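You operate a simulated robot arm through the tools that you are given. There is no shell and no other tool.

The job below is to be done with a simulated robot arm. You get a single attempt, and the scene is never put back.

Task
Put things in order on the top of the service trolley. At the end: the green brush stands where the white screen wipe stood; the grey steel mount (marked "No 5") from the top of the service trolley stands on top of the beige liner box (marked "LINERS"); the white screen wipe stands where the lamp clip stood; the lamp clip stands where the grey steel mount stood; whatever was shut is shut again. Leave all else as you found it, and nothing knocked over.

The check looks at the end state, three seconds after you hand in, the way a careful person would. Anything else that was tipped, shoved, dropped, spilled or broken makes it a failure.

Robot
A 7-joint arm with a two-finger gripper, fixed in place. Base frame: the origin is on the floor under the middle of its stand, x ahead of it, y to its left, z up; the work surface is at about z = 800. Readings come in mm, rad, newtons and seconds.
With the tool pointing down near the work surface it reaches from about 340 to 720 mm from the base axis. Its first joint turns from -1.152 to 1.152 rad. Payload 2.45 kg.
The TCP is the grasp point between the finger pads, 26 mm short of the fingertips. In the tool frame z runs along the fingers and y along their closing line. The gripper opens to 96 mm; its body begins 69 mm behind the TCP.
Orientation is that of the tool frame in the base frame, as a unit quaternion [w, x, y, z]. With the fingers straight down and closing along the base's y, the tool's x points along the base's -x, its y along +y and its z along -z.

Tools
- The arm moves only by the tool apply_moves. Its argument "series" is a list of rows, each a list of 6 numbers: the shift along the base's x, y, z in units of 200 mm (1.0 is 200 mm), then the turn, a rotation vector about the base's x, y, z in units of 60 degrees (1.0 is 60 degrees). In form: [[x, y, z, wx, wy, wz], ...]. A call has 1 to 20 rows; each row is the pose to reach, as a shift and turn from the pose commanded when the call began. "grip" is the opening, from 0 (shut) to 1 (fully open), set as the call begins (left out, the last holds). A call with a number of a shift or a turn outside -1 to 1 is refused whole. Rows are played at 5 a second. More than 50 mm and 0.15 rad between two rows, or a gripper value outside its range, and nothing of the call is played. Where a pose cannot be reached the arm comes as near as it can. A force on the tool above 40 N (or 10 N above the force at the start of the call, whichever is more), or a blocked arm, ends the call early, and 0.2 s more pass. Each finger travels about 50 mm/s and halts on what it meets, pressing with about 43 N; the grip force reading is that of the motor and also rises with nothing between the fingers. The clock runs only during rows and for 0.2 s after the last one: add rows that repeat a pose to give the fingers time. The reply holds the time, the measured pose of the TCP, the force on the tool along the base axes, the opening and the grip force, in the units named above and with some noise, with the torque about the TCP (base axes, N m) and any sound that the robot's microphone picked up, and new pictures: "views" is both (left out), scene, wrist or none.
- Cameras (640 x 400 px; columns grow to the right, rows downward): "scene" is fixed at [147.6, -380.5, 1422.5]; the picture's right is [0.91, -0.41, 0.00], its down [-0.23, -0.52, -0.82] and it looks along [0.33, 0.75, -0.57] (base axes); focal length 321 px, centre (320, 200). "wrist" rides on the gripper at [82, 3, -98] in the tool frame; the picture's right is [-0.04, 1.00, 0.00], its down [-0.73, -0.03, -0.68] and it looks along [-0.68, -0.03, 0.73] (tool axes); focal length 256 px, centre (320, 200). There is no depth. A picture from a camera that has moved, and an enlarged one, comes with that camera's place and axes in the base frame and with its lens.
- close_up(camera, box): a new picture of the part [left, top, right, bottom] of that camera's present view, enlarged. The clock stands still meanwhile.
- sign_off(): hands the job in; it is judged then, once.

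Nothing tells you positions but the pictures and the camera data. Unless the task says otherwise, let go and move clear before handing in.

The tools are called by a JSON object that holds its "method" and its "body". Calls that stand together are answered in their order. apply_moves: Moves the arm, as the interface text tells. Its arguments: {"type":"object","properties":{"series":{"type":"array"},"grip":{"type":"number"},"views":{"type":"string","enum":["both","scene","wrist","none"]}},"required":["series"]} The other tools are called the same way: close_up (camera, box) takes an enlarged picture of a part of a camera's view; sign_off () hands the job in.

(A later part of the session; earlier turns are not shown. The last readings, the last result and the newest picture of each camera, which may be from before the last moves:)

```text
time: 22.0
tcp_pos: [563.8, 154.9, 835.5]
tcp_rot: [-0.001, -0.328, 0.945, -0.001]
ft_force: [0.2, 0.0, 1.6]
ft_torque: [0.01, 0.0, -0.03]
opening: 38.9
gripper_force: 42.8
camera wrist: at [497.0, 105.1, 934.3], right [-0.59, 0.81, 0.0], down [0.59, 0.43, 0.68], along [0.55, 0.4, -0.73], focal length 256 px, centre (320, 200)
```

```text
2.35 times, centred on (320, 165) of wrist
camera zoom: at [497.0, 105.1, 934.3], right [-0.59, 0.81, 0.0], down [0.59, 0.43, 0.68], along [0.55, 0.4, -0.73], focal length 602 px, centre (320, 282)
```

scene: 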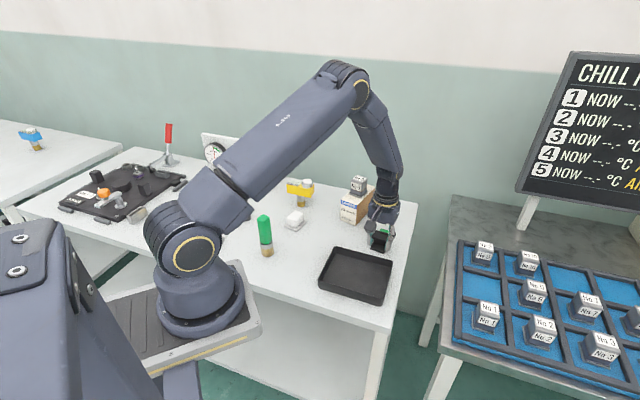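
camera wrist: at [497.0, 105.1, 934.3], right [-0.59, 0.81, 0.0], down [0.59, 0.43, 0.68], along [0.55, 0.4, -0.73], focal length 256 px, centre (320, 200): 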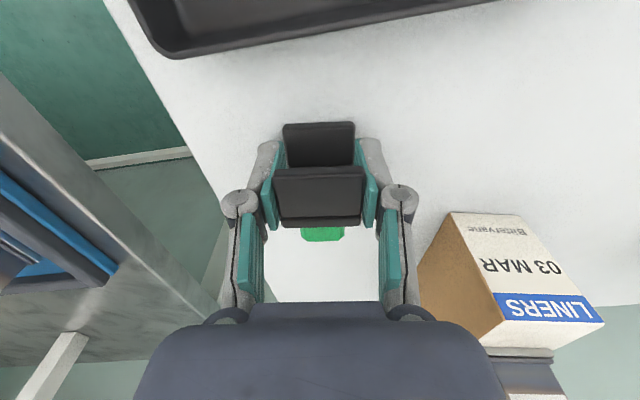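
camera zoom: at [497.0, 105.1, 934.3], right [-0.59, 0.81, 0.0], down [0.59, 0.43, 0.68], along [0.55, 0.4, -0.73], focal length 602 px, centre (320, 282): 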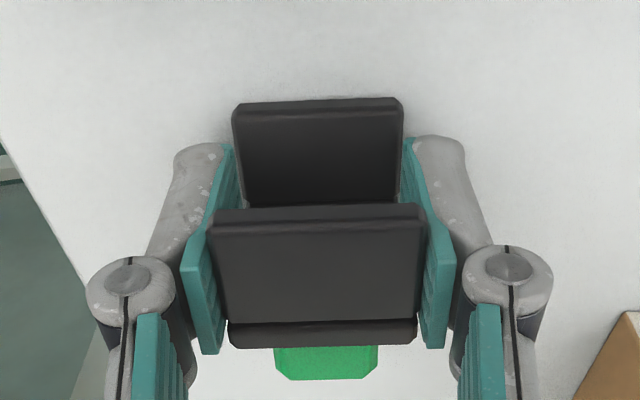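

The clip is held at 38.9 mm. I'll lift it and carry it above the tray rim over to the mount's old spot.

{"method": "apply_moves", "body": {"series": [[0, 0, 0.03, 0, 0, 0], [0, 0, 0.12, 0, 0, 0], [0, 0, 0.3, 0, 0, 0], [0, 0, 0.5, 0, 0, 0], [-0.15, 0.05, 0.55, 0, 0, 0], [-0.35, 0.11, 0.55, 0, 0, 0], [-0.55, 0.175, 0.55, 0, 0, 0], [-0.75, 0.24, 0.55, 0, 0, 0], [-0.9, 0.285, 0.52, 0, 0, 0], [-0.9655, 0.307, 0.45, 0, 0, 0], [-0.9655, 0.307, 0.4, 0, 0, 0], [-0.9655, 0.307, 0.4, 0, 0, 0]]}}

{"method": "close_up", "body": {"camera": "scene", "box": [240, 170, 400, 270]}}

```text
time: 24.6
tcp_pos: [372.4, 216.4, 916.2]
tcp_rot: [0.0, -0.328, 0.945, -0.001]
ft_force: [-0.3, 0.2, -0.3]
ft_torque: [0.04, -0.01, -0.02]
opening: 38.5
gripper_force: 43.2
camera wrist: at [305.5, 167.8, 1014.9], right [-0.59, 0.81, 0.0], down [0.59, 0.43, 0.68], along [0.55, 0.4, -0.73], focal length 256 px, centre (320, 200)
```

scene: 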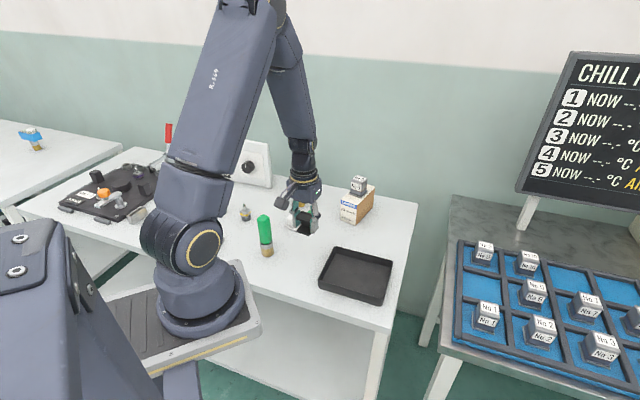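
wrist: 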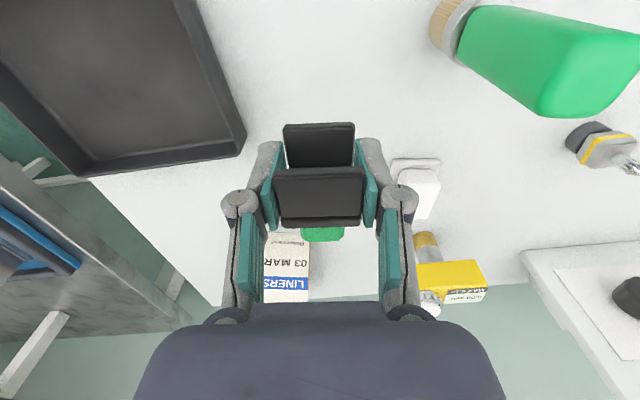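

```text
4.00 times, centred on (320, 220) of scene
camera zoom: at [147.6, -380.5, 1422.5], right [0.91, -0.41, 0.0], down [-0.23, -0.52, -0.82], along [0.33, 0.75, -0.57], focal length 1284 px, centre (320, 120)
```

zoom: 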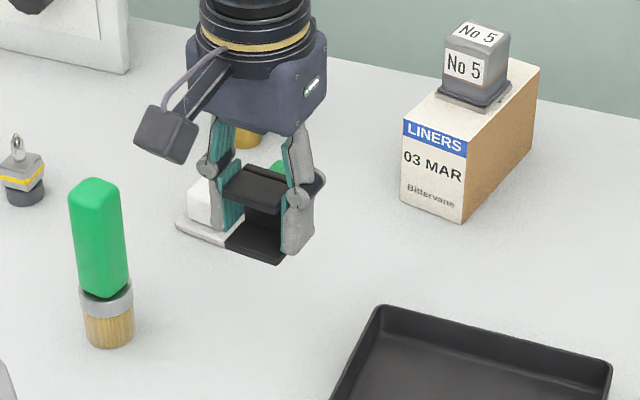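

The clip is right over the mount's old spot and clear of the brush and tray. I'm lowering it.

{"method": "apply_moves", "body": {"series": [[0, 0, -0.1, 0, 0, 0], [0, 0, -0.2, 0, 0, 0], [0, 0, -0.28, 0, 0, 0], [0, 0, -0.34, 0, 0, 0], [0, 0, -0.375, 0, 0, 0], [0, 0, -0.393, 0, 0, 0], [0, 0, -0.393, 0, 0, 0]], "views": "none"}}

{"method": "close_up", "body": {"camera": "scene", "box": [240, 170, 400, 270]}}

```text
time: 26.2
tcp_pos: [370.4, 215.2, 835.8]
tcp_rot: [0.001, -0.328, 0.945, 0.0]
ft_force: [-0.2, 0.2, -0.5]
ft_torque: [0.0, 0.0, 0.03]
opening: 38.4
gripper_force: 42.6
```

```text
4.00 times, centred on (320, 220) of scene
camera zoom: at [147.6, -380.5, 1422.5], right [0.91, -0.41, 0.0], down [-0.23, -0.52, -0.82], along [0.33, 0.75, -0.57], focal length 1284 px, centre (320, 120)
```

zoom: 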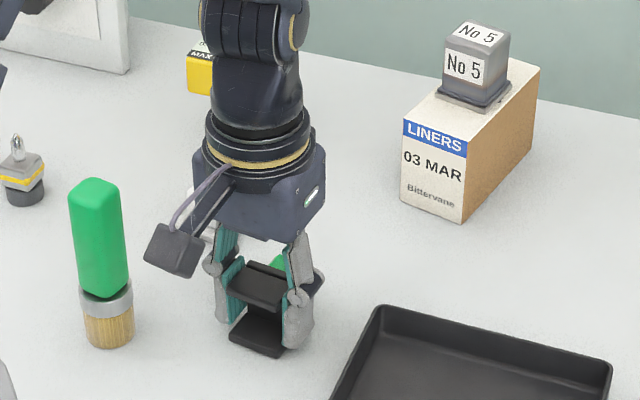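

The clip's base now matches the mount's former footprint in the scene view. I'll make tiny downward steps until it touches.

{"method": "apply_moves", "body": {"series": [[0, 0, -0.004, 0, 0, 0], [0, 0, -0.004, 0, 0, 0], [0, 0, -0.007, 0, 0, 0], [0, 0, -0.007, 0, 0, 0]], "views": "none"}}

```text
time: 27.2
tcp_pos: [369.7, 214.8, 836.5]
tcp_rot: [0.0, -0.328, 0.945, 0.0]
ft_force: [-0.3, -0.3, -0.7]
ft_torque: [-0.01, 0.0, 0.0]
opening: 38.7
gripper_force: 43.3
```

No contact yet; I'll continue down another couple of millimetres.

{"method": "apply_moves", "body": {"series": [[0, 0, -0.005, 0, 0, 0], [0, 0, -0.005, 0, 0, 0], [0, 0, -0.005, 0, 0, 0]], "views": "none"}}

```text
time: 28.0
tcp_pos: [370.5, 214.4, 834.6]
tcp_rot: [0.001, -0.328, 0.945, 0.001]
ft_force: [-7.5, -4.4, 34.3]
ft_torque: [0.04, 0.08, 0.03]
opening: 38.8
gripper_force: 43.1
```

It's firmly in contact now. I'll back off under a millimetre to relieve the force before releasing.

{"method": "apply_moves", "body": {"series": [[0, 0, 0.003, 0, 0, 0], [0, 0, 0.004, 0, 0, 0], [0, 0, 0.004, 0, 0, 0]], "views": "none"}}

```text
time: 28.8
tcp_pos: [370.6, 214.0, 835.4]
tcp_rot: [0.001, -0.328, 0.945, 0.0]
ft_force: [-3.6, 1.3, 11.3]
ft_torque: [0.18, -0.01, 0.08]
opening: 38.6
gripper_force: 42.8
```

{"method": "apply_moves", "body": {"series": [[0, 0, 0.001, 0, 0, 0], [0, 0, 0.001, 0, 0, 0], [0, 0, 0.001, 0, 0, 0], [0, 0, 0.001, 0, 0, 0], [0, 0, 0.001, 0, 0, 0]], "grip": 0.65}}

{"method": "close_up", "body": {"camera": "scene", "box": [240, 170, 400, 270]}}

{"method": "close_up", "body": {"camera": "wrist", "box": [220, 80, 420, 250]}}

```text
time: 30.0
tcp_pos: [370.9, 214.3, 835.2]
tcp_rot: [0.001, -0.328, 0.945, 0.001]
ft_force: [0.1, 0.2, 0.0]
ft_torque: [0.0, 0.03, 0.01]
opening: 62.5
gripper_force: 0.0
camera wrist: at [303.5, 165.6, 933.9], right [-0.59, 0.81, 0.0], down [0.59, 0.43, 0.68], along [0.55, 0.4, -0.73], focal length 256 px, centre (320, 200)
```

scene: 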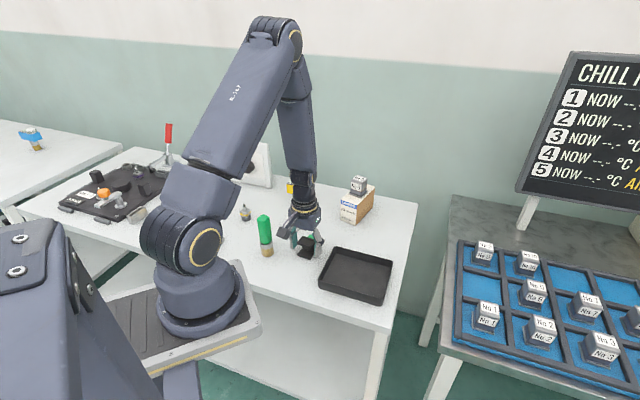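
wrist: 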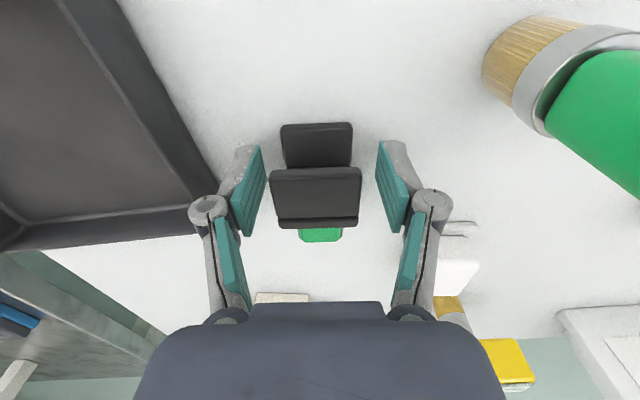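

```text
4.00 times, centred on (320, 220) of scene
camera zoom: at [147.6, -380.5, 1422.5], right [0.91, -0.41, 0.0], down [-0.23, -0.52, -0.82], along [0.33, 0.75, -0.57], focal length 1284 px, centre (320, 120)
```

zoom: 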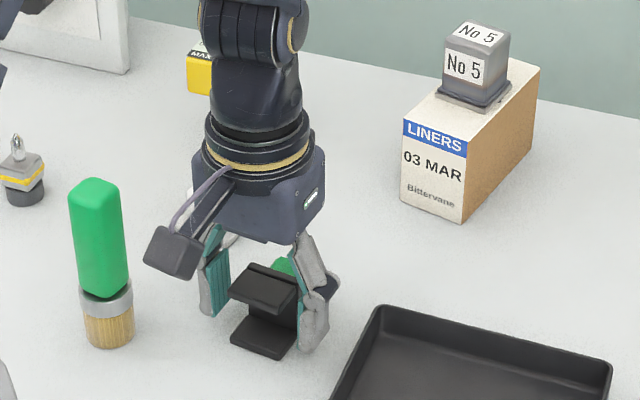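

```text
2.35 times, centred on (320, 165) of wrist
camera zoom: at [303.5, 165.6, 933.9], right [-0.59, 0.81, 0.0], down [0.59, 0.43, 0.68], along [0.55, 0.4, -0.73], focal length 602 px, centre (320, 282)
```

zoom: 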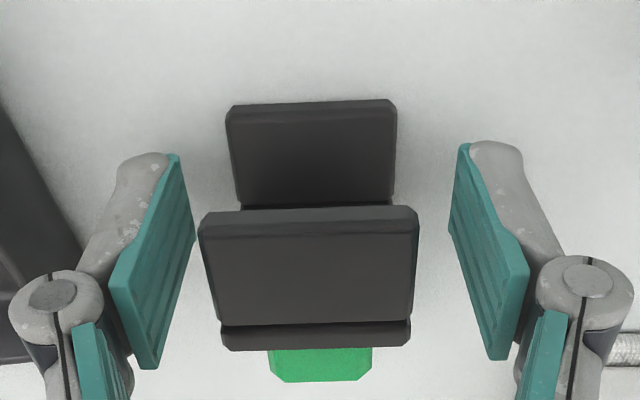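

The clip is standing at the mount's old spot and the fingers are free. I'll rise straight up and hover over the screen wipe.

{"method": "apply_moves", "body": {"series": [[0, 0, 0.06, 0, 0, 0], [0, 0, 0.25, 0, 0, 0], [0, 0, 0.45, 0, 0, 0], [0, 0, 0.65, 0, 0, 0], [0.03, 0.2, 0.65, 0, 0, -0.02], [0.06, 0.42, 0.65, 0, 0, -0.04], [0.1, 0.62, 0.63, 0, 0, -0.04], [0.105, 0.66, 0.6, 0, 0, -0.04], [0.105, 0.66, 0.6, 0, 0, -0.04], [0.105, 0.66, 0.6, 0, 0, -0.04]], "grip": 0.8}}

{"method": "close_up", "body": {"camera": "wrist", "box": [230, 40, 410, 150]}}

{"method": "close_up", "body": {"camera": "scene", "box": [240, 170, 400, 270]}}

```text
time: 32.2
tcp_pos: [391.3, 346.8, 957.6]
tcp_rot: [0.0, -0.308, 0.951, 0.0]
ft_force: [-0.6, -0.4, 0.2]
ft_torque: [0.01, 0.01, -0.02]
opening: 76.8
gripper_force: 0.1
camera wrist: at [322.4, 301.1, 1055.9], right [-0.55, 0.83, 0.0], down [0.61, 0.41, 0.68], along [0.57, 0.38, -0.73], focal length 256 px, centre (320, 200)
```

scene: 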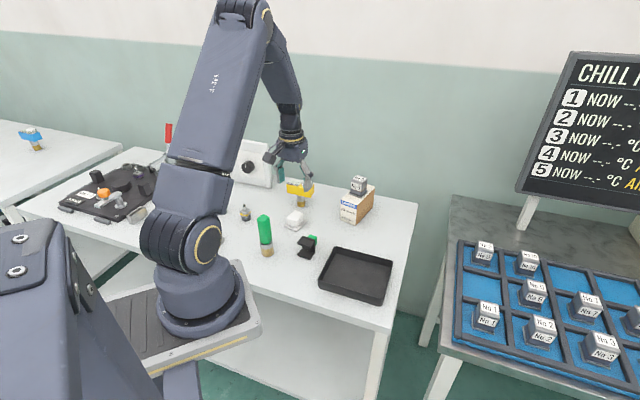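
wrist: 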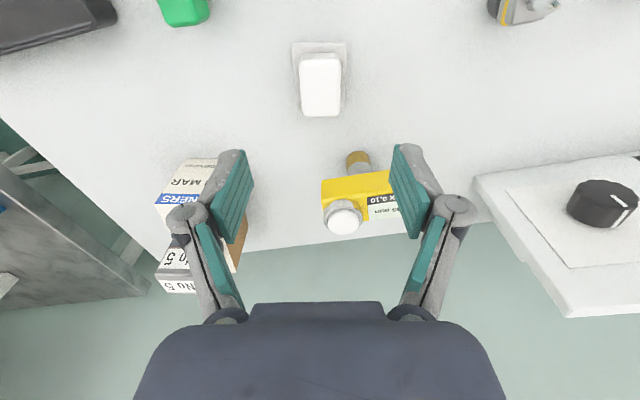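

```text
3.56 times, centred on (320, 95) of wrist
camera zoom: at [322.4, 301.1, 1055.9], right [-0.55, 0.83, 0.0], down [0.61, 0.41, 0.68], along [0.57, 0.38, -0.73], focal length 910 px, centre (320, 573)
```

zoom: 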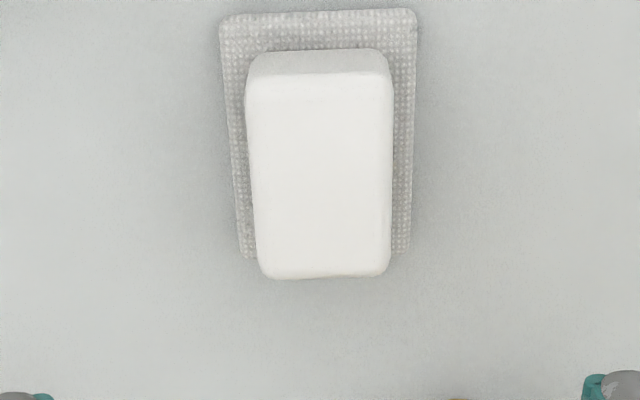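

```text
4.00 times, centred on (320, 220) of scene
camera zoom: at [147.6, -380.5, 1422.5], right [0.91, -0.41, 0.0], down [-0.23, -0.52, -0.82], along [0.33, 0.75, -0.57], focal length 1284 px, centre (320, 120)
```

zoom: 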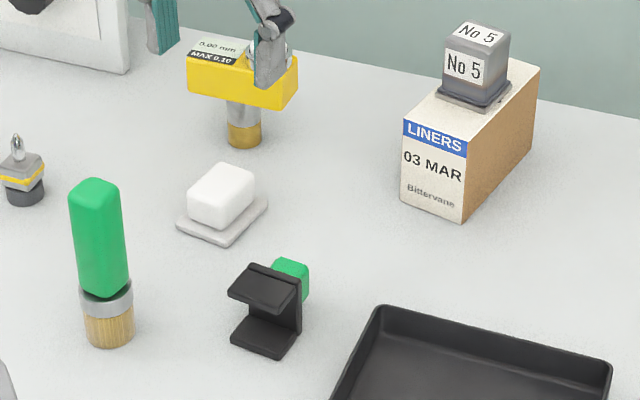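

The wipe is centred under the tool: pad about 60×47 mm, block about 33 mm wide with its top at about z=830. I'll descend so the tips stay above the pad and hold only the block.

{"method": "apply_moves", "body": {"series": [[0.004, 0.003, -0.1, 0, 0, 0], [0.004, 0.003, -0.22, 0, 0, 0], [0.004, 0.003, -0.34, 0, 0, 0], [0.004, 0.003, -0.44, 0, 0, 0], [0.004, 0.003, -0.51, 0, 0, 0], [0.004, 0.003, -0.56, 0, 0, 0], [0.004, 0.003, -0.585, 0, 0, 0], [0.004, 0.003, -0.585, 0, 0, 0]]}}

{"method": "close_up", "body": {"camera": "wrist", "box": [220, 80, 420, 230]}}

{"method": "close_up", "body": {"camera": "scene", "box": [240, 150, 360, 260]}}

```text
time: 34.0
tcp_pos: [392.8, 349.7, 836.9]
tcp_rot: [0.001, -0.308, 0.951, 0.0]
ft_force: [0.1, -0.2, -0.3]
ft_torque: [-0.01, -0.01, 0.01]
opening: 76.7
gripper_force: 0.0
camera wrist: at [323.8, 302.3, 935.8], right [-0.55, 0.83, 0.0], down [0.61, 0.41, 0.68], along [0.57, 0.38, -0.73], focal length 256 px, centre (320, 200)
```

scene: 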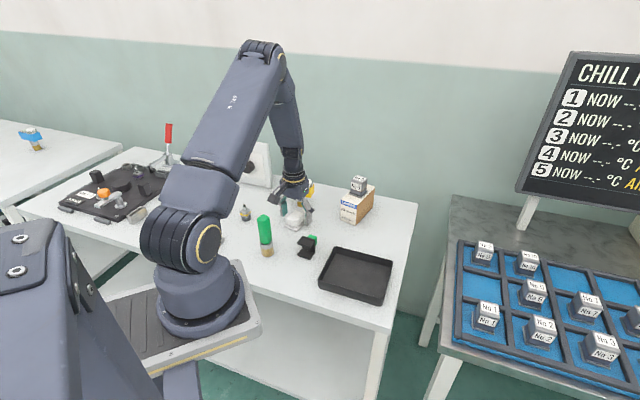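
wrist: 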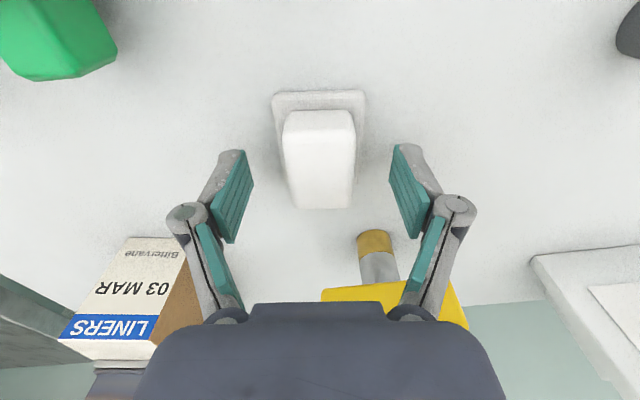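

```text
2.67 times, centred on (320, 155) of wrist
camera zoom: at [323.8, 302.3, 935.8], right [-0.55, 0.83, 0.0], down [0.61, 0.41, 0.68], along [0.57, 0.38, -0.73], focal length 683 px, centre (320, 320)
```

zoom: 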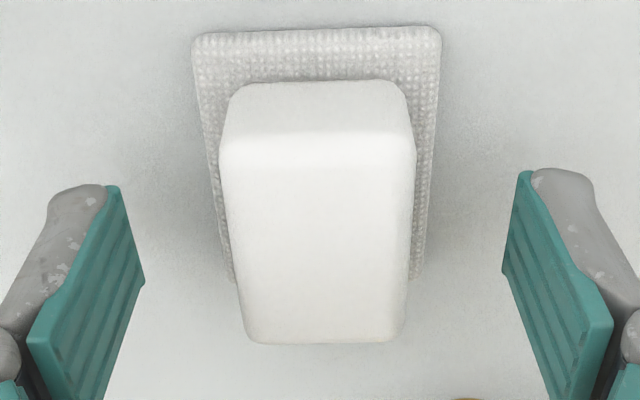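

```text
3.64 times, centred on (300, 205) of scene
camera zoom: at [147.6, -380.5, 1422.5], right [0.91, -0.41, 0.0], down [-0.23, -0.52, -0.82], along [0.33, 0.75, -0.57], focal length 1167 px, centre (393, 182)
```

zoom: 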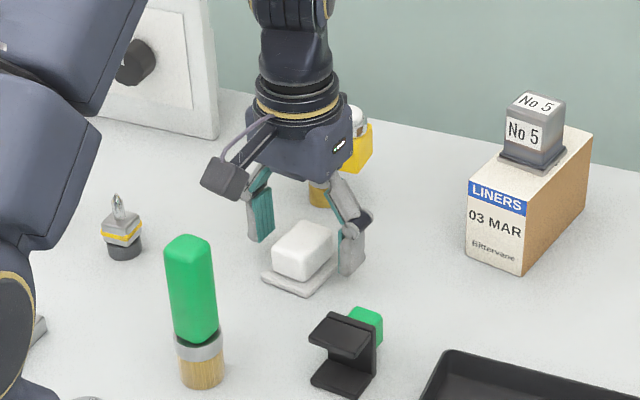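

The fingers straddle the block well and everything nearby is clear. Closing on the wipe block.

{"method": "apply_moves", "body": {"series": [[0, 0, 0, 0, 0, 0], [0, 0, 0, 0, 0, 0], [0, 0, 0, 0, 0, 0], [0, 0, 0, 0, 0, 0], [0, 0, 0, 0, 0, 0], [0, 0, 0, 0, 0, 0]], "grip": 0}}

{"method": "close_up", "body": {"camera": "wrist", "box": [220, 80, 420, 230]}}

```text
time: 35.4
tcp_pos: [392.4, 348.3, 836.5]
tcp_rot: [0.0, -0.308, 0.951, 0.0]
ft_force: [-0.2, -0.5, 1.6]
ft_torque: [0.0, -0.03, -0.05]
opening: 32.1
gripper_force: 43.5
camera wrist: at [323.9, 302.2, 936.1], right [-0.55, 0.83, 0.0], down [0.61, 0.41, 0.68], along [0.57, 0.38, -0.73], focal length 256 px, centre (320, 200)
```

scene: 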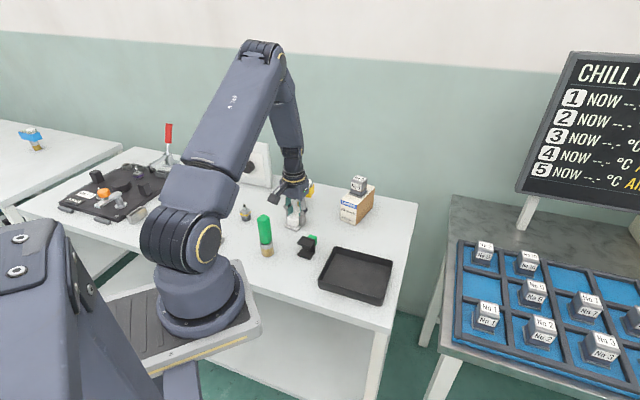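
wrist: 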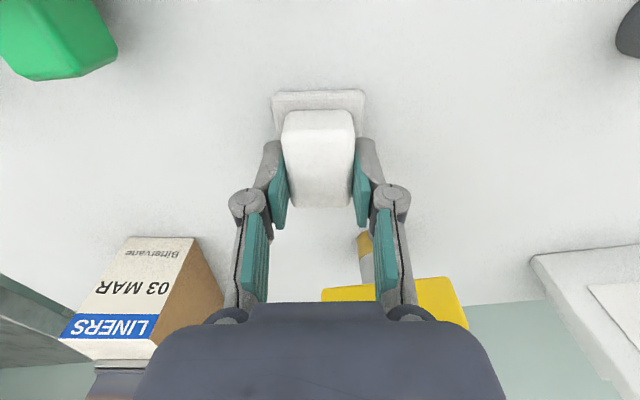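

```text
2.67 times, centred on (320, 155) of wrist
camera zoom: at [323.9, 302.2, 936.1], right [-0.55, 0.83, 0.0], down [0.61, 0.41, 0.68], along [0.57, 0.38, -0.73], focal length 683 px, centre (320, 320)
```

zoom: 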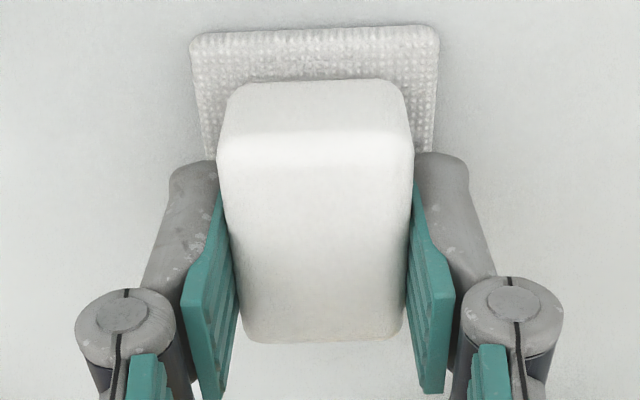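

The wipe is held at 32 mm. I'll lift it and carry it over the clear middle to the clip's old spot near (568,157).

{"method": "apply_moves", "body": {"series": [[0, 0, 0.03, 0, 0, 0], [0, 0, 0.1, 0, 0, 0], [0, 0, 0.25, 0, 0, 0], [0, 0, 0.45, 0, 0, 0], [0, 0, 0.6, 0, 0, 0], [0.1, -0.11, 0.6, 0, 0, 0], [0.24, -0.26, 0.6, 0, 0, 0], [0.38, -0.41, 0.6, 0, 0, 0], [0.52, -0.56, 0.6, 0, 0, 0], [0.66, -0.71, 0.6, 0, 0, 0], [0.79, -0.84, 0.6, 0, 0, 0], [0.8875, -0.9455, 0.55, 0, 0, 0], [0.8875, -0.9455, 0.4, 0, 0, 0], [0.8875, -0.9455, 0.4, 0, 0, 0], [0.8875, -0.9455, 0.4, 0, 0, 0]]}}

{"method": "close_up", "body": {"camera": "wrist", "box": [220, 80, 420, 230]}}

{"method": "close_up", "body": {"camera": "scene", "box": [320, 160, 420, 270]}}

```text
time: 38.6
tcp_pos: [573.5, 157.1, 918.0]
tcp_rot: [0.001, -0.308, 0.951, 0.0]
ft_force: [-0.2, 0.3, -0.6]
ft_torque: [-0.02, -0.01, 0.01]
opening: 32.4
gripper_force: 43.0
camera wrist: at [504.3, 110.2, 1016.3], right [-0.55, 0.83, 0.0], down [0.61, 0.41, 0.68], along [0.57, 0.38, -0.73], focal length 256 px, centre (320, 200)
```

scene: 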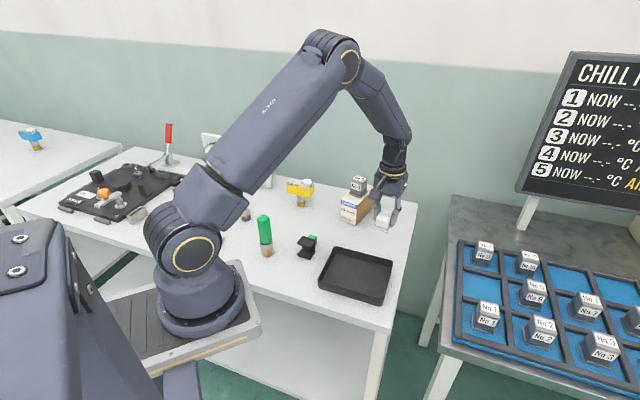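
wrist: 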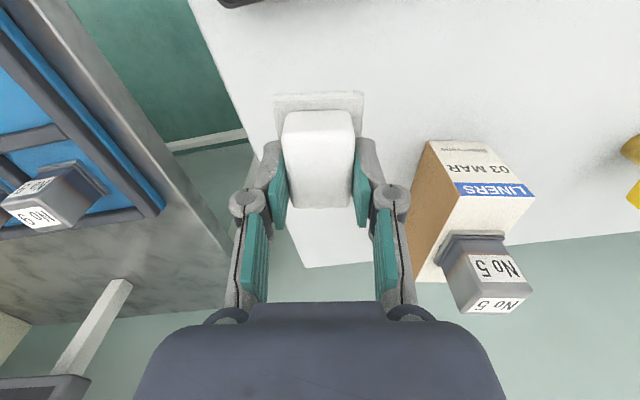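

```text
2.67 times, centred on (320, 155) of wrist
camera zoom: at [504.3, 110.2, 1016.3], right [-0.55, 0.83, 0.0], down [0.61, 0.41, 0.68], along [0.57, 0.38, -0.73], focal length 683 px, centre (320, 320)
```

zoom: 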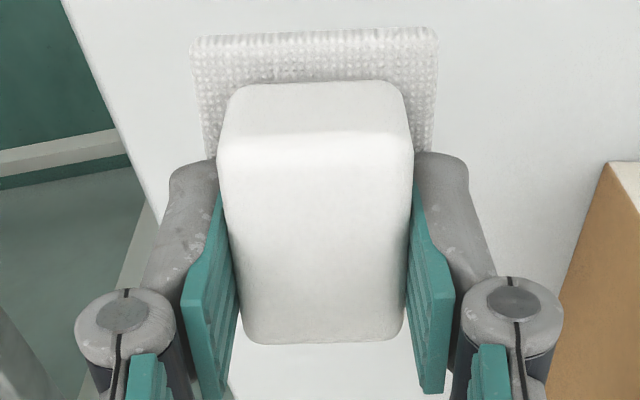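

```text
3.64 times, centred on (370, 215) of scene
camera zoom: at [147.6, -380.5, 1422.5], right [0.91, -0.41, 0.0], down [-0.23, -0.52, -0.82], along [0.33, 0.75, -0.57], focal length 1167 px, centre (138, 146)
```

zoom: 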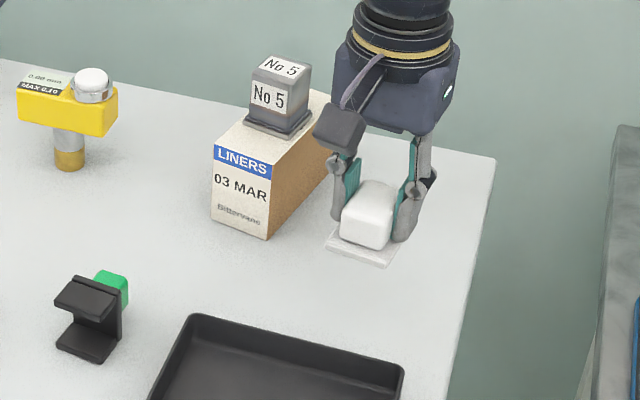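

The wipe is hanging level over the clip's old spot. I'll lower it to just above the surface.

{"method": "apply_moves", "body": {"series": [[0, 0, -0.1, 0, 0, 0], [0, 0, -0.2, 0, 0, 0], [0, 0, -0.28, 0, 0, 0], [0, 0, -0.34, 0, 0, 0], [0, 0, -0.375, 0, 0, 0], [0, 0, -0.393, 0, 0, 0], [0, 0, -0.393, 0, 0, 0], [0, 0, -0.393, 0, 0, 0]]}}

{"method": "close_up", "body": {"camera": "scene", "box": [320, 160, 420, 270]}}

```text
time: 40.4
tcp_pos: [570.7, 158.8, 840.4]
tcp_rot: [0.0, -0.309, 0.951, 0.0]
ft_force: [0.4, 1.1, 0.1]
ft_torque: [-0.01, -0.01, -0.02]
opening: 32.8
gripper_force: 43.2
camera wrist: at [502.1, 111.9, 938.1], right [-0.55, 0.83, 0.0], down [0.61, 0.41, 0.68], along [0.57, 0.38, -0.73], focal length 256 px, centre (320, 200)
```

scene: 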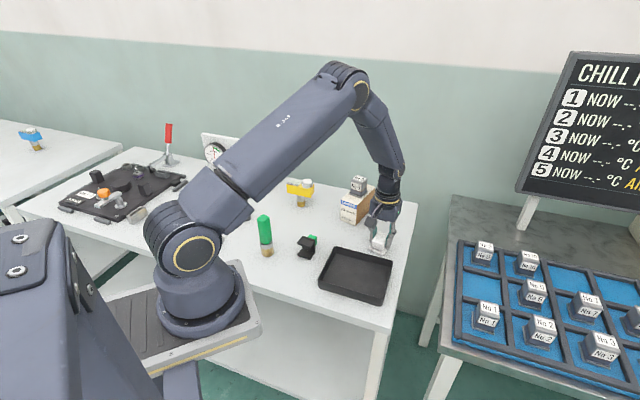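
wrist: 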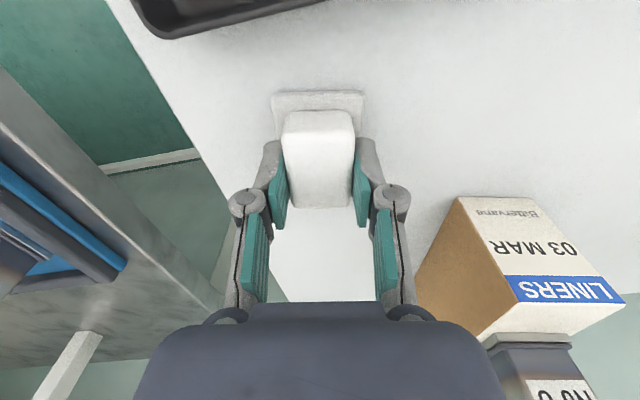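

```text
3.64 times, centred on (370, 215) of scene
camera zoom: at [147.6, -380.5, 1422.5], right [0.91, -0.41, 0.0], down [-0.23, -0.52, -0.82], along [0.33, 0.75, -0.57], focal length 1167 px, centre (138, 146)
```

zoom: 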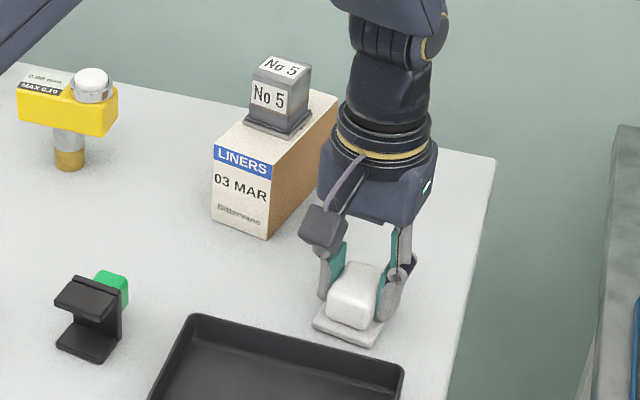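

It's about 1–2 mm above the surface at the right spot. Small steps down until contact.

{"method": "apply_moves", "body": {"series": [[0, 0, -0.004, 0, 0, 0], [0, 0, -0.006, 0, 0, 0], [0, 0, -0.006, 0, 0, 0]], "views": "none"}}

```text
time: 41.2
tcp_pos: [569.2, 159.1, 837.6]
tcp_rot: [0.0, -0.308, 0.951, -0.001]
ft_force: [0.5, 0.6, -0.8]
ft_torque: [-0.01, 0.03, -0.02]
opening: 32.5
gripper_force: 43.4
```

{"method": "apply_moves", "body": {"series": [[0, 0, -0.003, 0, 0, 0], [0, 0, -0.003, 0, 0, 0], [0, 0, -0.003, 0, 0, 0]], "views": "none"}}

```text
time: 42.0
tcp_pos: [569.1, 158.0, 838.5]
tcp_rot: [0.0, -0.308, 0.951, 0.0]
ft_force: [0.5, 0.5, -1.0]
ft_torque: [0.0, 0.0, 0.01]
opening: 32.6
gripper_force: 43.0
```

Still no contact, so I'll keep stepping down finely.

{"method": "apply_moves", "body": {"series": [[0, 0, -0.003, 0, 0, 0], [0, 0, -0.003, 0, 0, 0], [0, 0, -0.003, 0, 0, 0]], "views": "none"}}

```text
time: 42.8
tcp_pos: [570.3, 158.2, 837.0]
tcp_rot: [0.0, -0.309, 0.951, -0.001]
ft_force: [-2.3, -0.9, 8.2]
ft_torque: [0.0, 0.11, -0.04]
opening: 32.7
gripper_force: 42.7
```

Contact at 8 N, so the wipe is resting. I'll release it.

{"method": "apply_moves", "body": {"series": [[0, 0, 0.001, 0, 0, 0], [0, 0, 0.001, 0, 0, 0], [0, 0, 0.001, 0, 0, 0], [0, 0, 0.001, 0, 0, 0], [0, 0, 0.001, 0, 0, 0]], "grip": 0.65}}

{"method": "close_up", "body": {"camera": "scene", "box": [320, 160, 420, 270]}}

```text
time: 44.0
tcp_pos: [571.0, 158.8, 835.9]
tcp_rot: [0.001, -0.308, 0.951, 0.0]
ft_force: [0.3, -0.3, 0.4]
ft_torque: [-0.03, 0.02, 0.02]
opening: 62.4
gripper_force: 0.1
camera wrist: at [501.0, 112.0, 936.2], right [-0.55, 0.83, 0.0], down [0.61, 0.41, 0.68], along [0.57, 0.38, -0.73], focal length 256 px, centre (320, 200)
```

scene: 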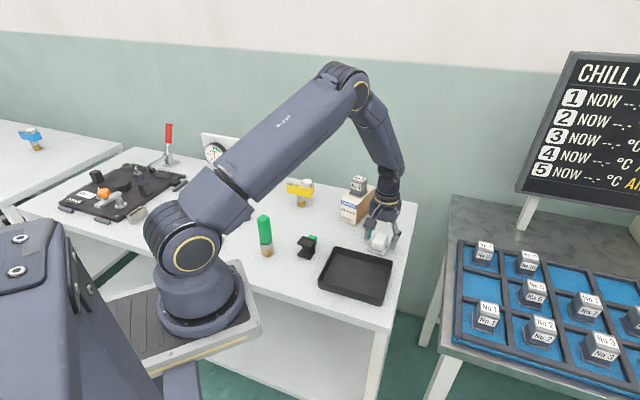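
wrist: 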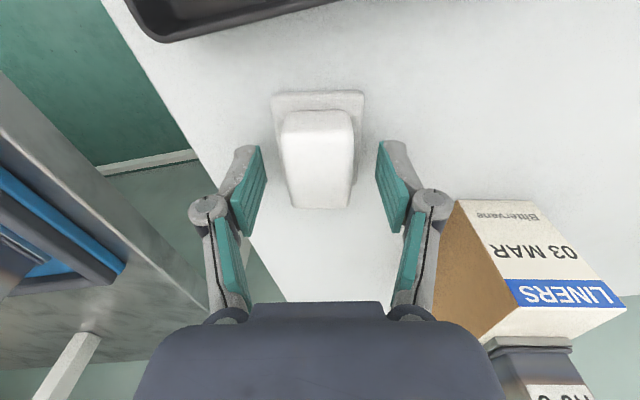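

```text
3.64 times, centred on (370, 215) of scene
camera zoom: at [147.6, -380.5, 1422.5], right [0.91, -0.41, 0.0], down [-0.23, -0.52, -0.82], along [0.33, 0.75, -0.57], focal length 1167 px, centre (138, 146)
```

zoom: 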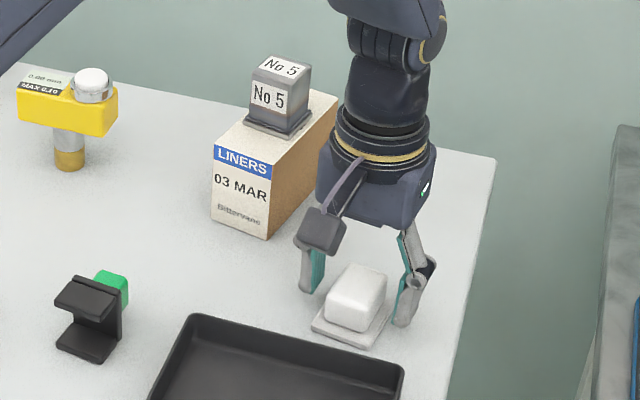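

The wipe stands at the clip's old spot. Now I'll rise and go high toward the brush, which is 125 mm tall, so I need plenty of clearance.

{"method": "apply_moves", "body": {"series": [[0, 0, 0.05, 0, 0, 0], [0, 0, 0.2, 0, 0, 0], [0, 0, 0.4, 0, 0, 0], [0, 0, 0.6, 0, 0, 0], [-0.1, 0.03, 0.78, 0, 0, 0], [-0.25, 0.08, 0.9, 0, 0, 0], [-0.45, 0.14, 0.95, 0, 0, 0], [-0.65, 0.21, 0.95, 0, 0, 0], [-0.8, 0.26, 0.95, 0, 0, 0], [-0.9, 0.3, 0.95, 0, 0, 0], [-0.9, 0.3, 0.95, 0, 0, 0]]}}

{"method": "close_up", "body": {"camera": "scene", "box": [230, 150, 420, 280]}}

```text
time: 46.4
tcp_pos: [388.7, 220.1, 1026.2]
tcp_rot: [0.0, -0.308, 0.951, 0.0]
ft_force: [-0.2, 0.6, 0.5]
ft_torque: [0.0, -0.01, 0.03]
opening: 62.3
gripper_force: 0.0
camera wrist: at [320.6, 173.2, 1125.4], right [-0.55, 0.83, 0.0], down [0.61, 0.41, 0.68], along [0.57, 0.38, -0.73], focal length 256 px, centre (320, 200)
```

scene: 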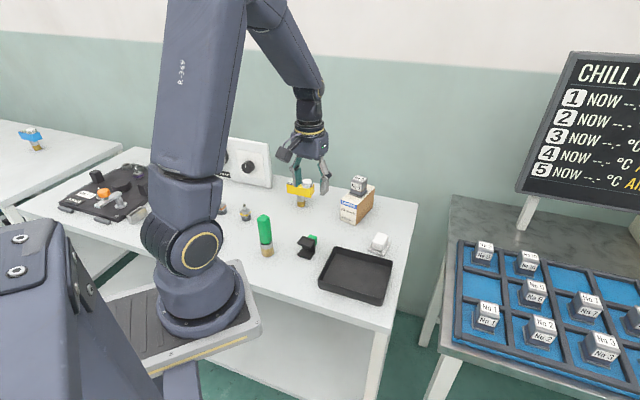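
wrist: 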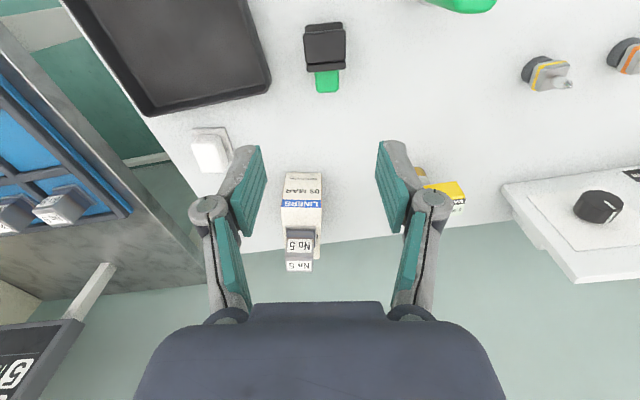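

```text
3.08 times, centred on (325, 215) of scene
camera zoom: at [147.6, -380.5, 1422.5], right [0.91, -0.41, 0.0], down [-0.23, -0.52, -0.82], along [0.33, 0.75, -0.57], focal length 988 px, centre (305, 154)
```

zoom: 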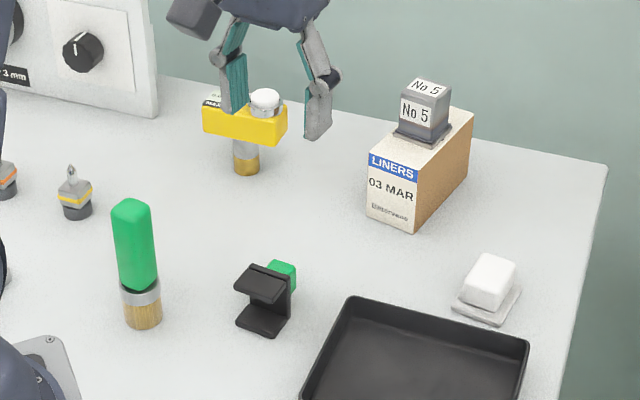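

All three placed objects look right. I'll move above the brush at the same height and examine it.

{"method": "apply_moves", "body": {"series": [[-0.12, 0.045, 0, 0, 0, -0.02], [-0.26, 0.1, 0, 0, 0, -0.04], [-0.4, 0.15, 0, 0, 0, -0.06], [-0.52, 0.195, 0, 0, 0, -0.085], [-0.578, 0.2175, 0, 0, 0, -0.085], [-0.578, 0.2175, 0, 0, 0, -0.085], [-0.578, 0.2175, 0, 0, 0, -0.085]]}}

{"method": "close_up", "body": {"camera": "wrist", "box": [220, 40, 420, 190]}}

{"method": "close_up", "body": {"camera": "scene", "box": [180, 130, 360, 270]}}

```text
time: 48.0
tcp_pos: [274.1, 262.3, 1026.5]
tcp_rot: [0.0, -0.266, 0.964, 0.0]
ft_force: [0.1, -1.0, -0.4]
ft_torque: [0.0, -0.03, -0.03]
opening: 62.3
gripper_force: 0.1
camera wrist: at [201.5, 221.9, 1125.2], right [-0.48, 0.88, 0.0], down [0.65, 0.35, 0.68], along [0.6, 0.32, -0.73], focal length 256 px, centre (320, 200)
```

scene: 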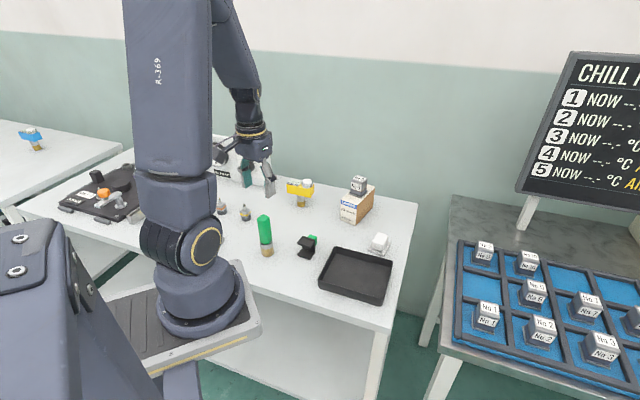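
wrist: 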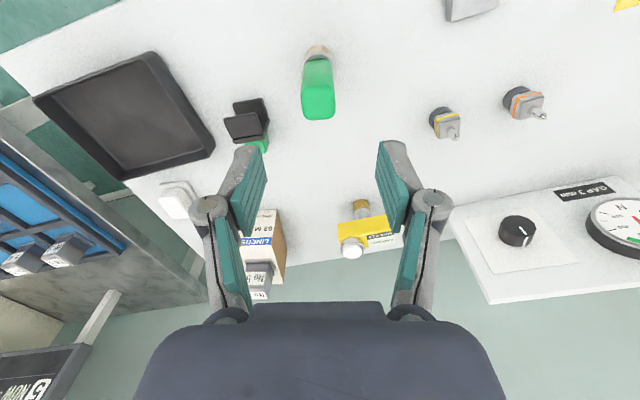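

```text
2.67 times, centred on (320, 115) of wrist
camera zoom: at [201.5, 221.9, 1125.2], right [-0.48, 0.88, 0.0], down [0.65, 0.35, 0.68], along [0.6, 0.32, -0.73], focal length 683 px, centre (320, 427)
```

zoom: 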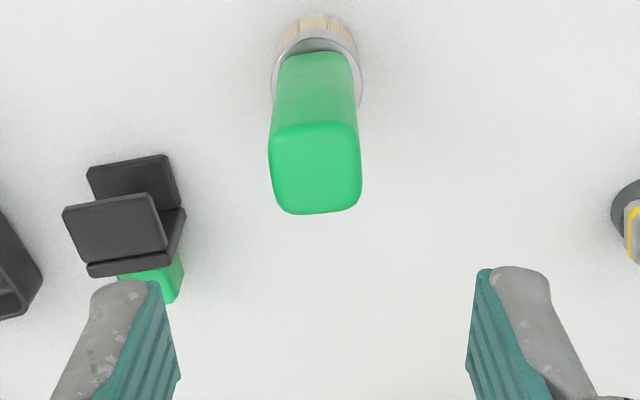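

```text
2.86 times, centred on (270, 200) of scene
camera zoom: at [147.6, -380.5, 1422.5], right [0.91, -0.41, 0.0], down [-0.23, -0.52, -0.82], along [0.33, 0.75, -0.57], focal length 917 px, centre (463, 200)
```

zoom: 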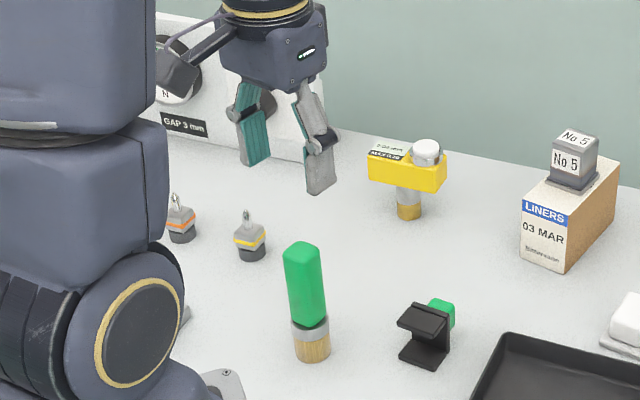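

The brush is about 28 mm across and nearly centred, off by about 2 mm and 2°. I'll correct and lower the fingers around the green handle to about z=880.

{"method": "apply_moves", "body": {"series": [[0.01, -0.007, 0, 0, 0, 0.033], [0.01, -0.007, -0.1, 0, 0, 0.033], [0.01, -0.007, -0.22, 0, 0, 0.033], [0.01, -0.007, -0.34, 0, 0, 0.033], [0.01, -0.007, -0.45, 0, 0, 0.033], [0.01, -0.007, -0.55, 0, 0, 0.033], [0.01, -0.007, -0.64, 0, 0, 0.033], [0.01, -0.007, -0.7, 0, 0, 0.033], [0.01, -0.007, -0.735, 0, 0, 0.033], [0.01, -0.007, -0.735, 0, 0, 0.033], [0.01, -0.007, -0.735, 0, 0, 0.033]]}}

{"method": "close_up", "body": {"camera": "scene", "box": [200, 140, 360, 270]}}

{"method": "close_up", "body": {"camera": "wrist", "box": [220, 80, 420, 250]}}

```text
time: 50.4
tcp_pos: [276.2, 261.2, 880.6]
tcp_rot: [0.0, -0.283, 0.959, -0.001]
ft_force: [-1.0, 0.9, 1.0]
ft_torque: [-0.02, 0.01, -0.01]
opening: 62.4
gripper_force: 0.0
camera wrist: at [205.0, 219.2, 979.6], right [-0.51, 0.86, 0.0], down [0.63, 0.37, 0.68], along [0.59, 0.34, -0.73], focal length 256 px, centre (320, 200)
```

scene: 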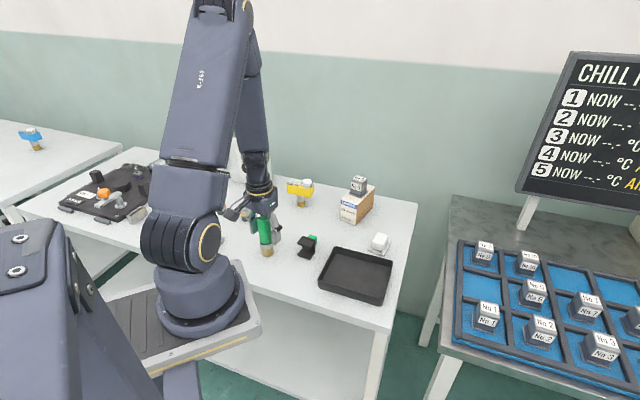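
wrist: 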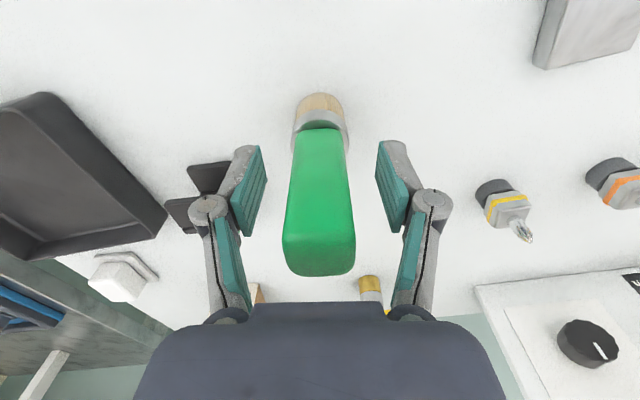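

```text
3.08 times, centred on (280, 205) of scene
camera zoom: at [147.6, -380.5, 1422.5], right [0.91, -0.41, 0.0], down [-0.23, -0.52, -0.82], along [0.33, 0.75, -0.57], focal length 988 px, centre (443, 185)
```

zoom: 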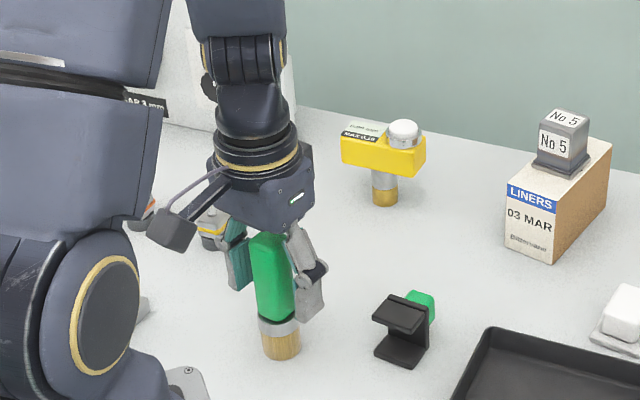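

```text
2.35 times, centred on (320, 165) of wrist
camera zoom: at [205.0, 219.2, 979.6], right [-0.51, 0.86, 0.0], down [0.63, 0.37, 0.68], along [0.59, 0.34, -0.73], focal length 602 px, centre (320, 282)
```

zoom: 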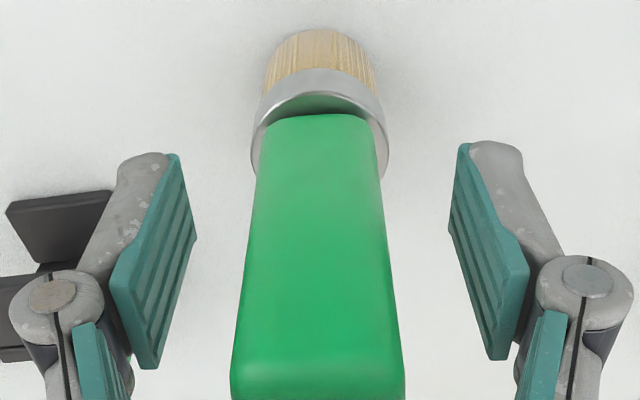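

The handle is centred between the fingers, with clear space beneath the gripper body. Closing.

{"method": "apply_moves", "body": {"series": [[0, 0, 0, 0, 0, 0], [0, 0, 0, 0, 0, 0], [0, 0, 0, 0, 0, 0], [0, 0, 0, 0, 0, 0], [0, 0, 0, 0, 0, 0]], "grip": 0}}

{"method": "close_up", "body": {"camera": "wrist", "box": [220, 80, 420, 250]}}

{"method": "close_up", "body": {"camera": "scene", "box": [200, 140, 360, 270]}}

```text
time: 51.6
tcp_pos: [274.5, 261.8, 880.7]
tcp_rot: [-0.001, -0.282, 0.959, 0.001]
ft_force: [-0.6, -0.8, 0.9]
ft_torque: [-0.03, -0.03, 0.0]
opening: 26.9
gripper_force: 43.0
camera wrist: at [205.0, 219.2, 979.7], right [-0.51, 0.86, 0.0], down [0.63, 0.37, 0.68], along [0.59, 0.34, -0.73], focal length 256 px, centre (320, 200)
```

scene: 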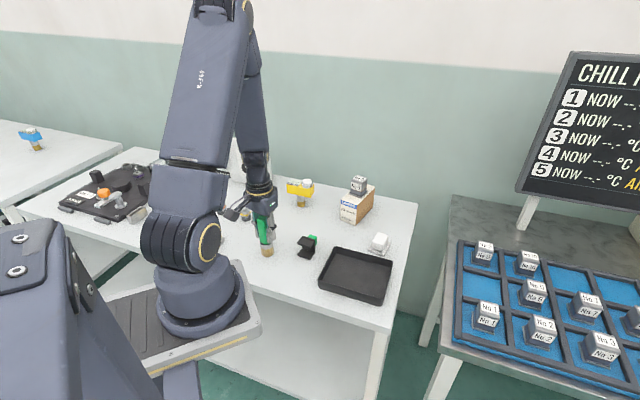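
wrist: 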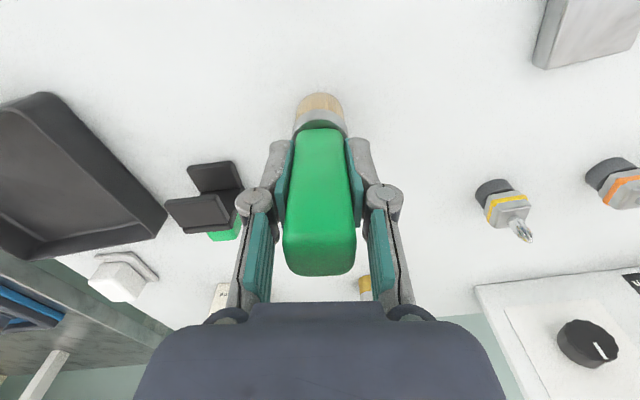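

```text
2.35 times, centred on (320, 165) of wrist
camera zoom: at [205.0, 219.2, 979.7], right [-0.51, 0.86, 0.0], down [0.63, 0.37, 0.68], along [0.59, 0.34, -0.73], focal length 602 px, centre (320, 282)
```

zoom: 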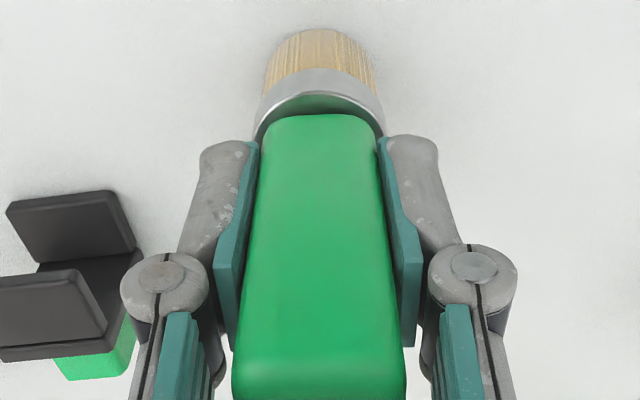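

```text
3.08 times, centred on (280, 205) of scene
camera zoom: at [147.5, -380.5, 1422.5], right [0.91, -0.41, 0.0], down [-0.23, -0.52, -0.82], along [0.33, 0.75, -0.57], focal length 988 px, centre (443, 185)
```

zoom: 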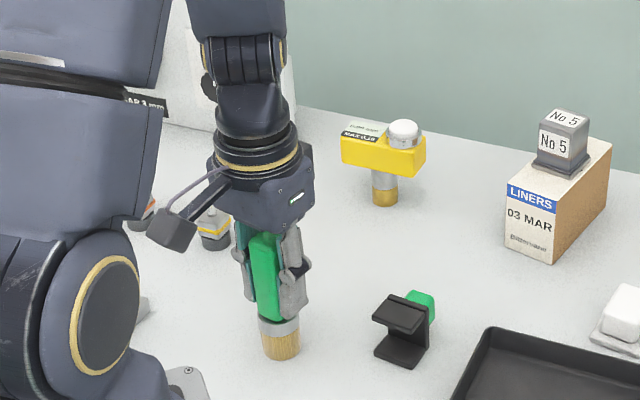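

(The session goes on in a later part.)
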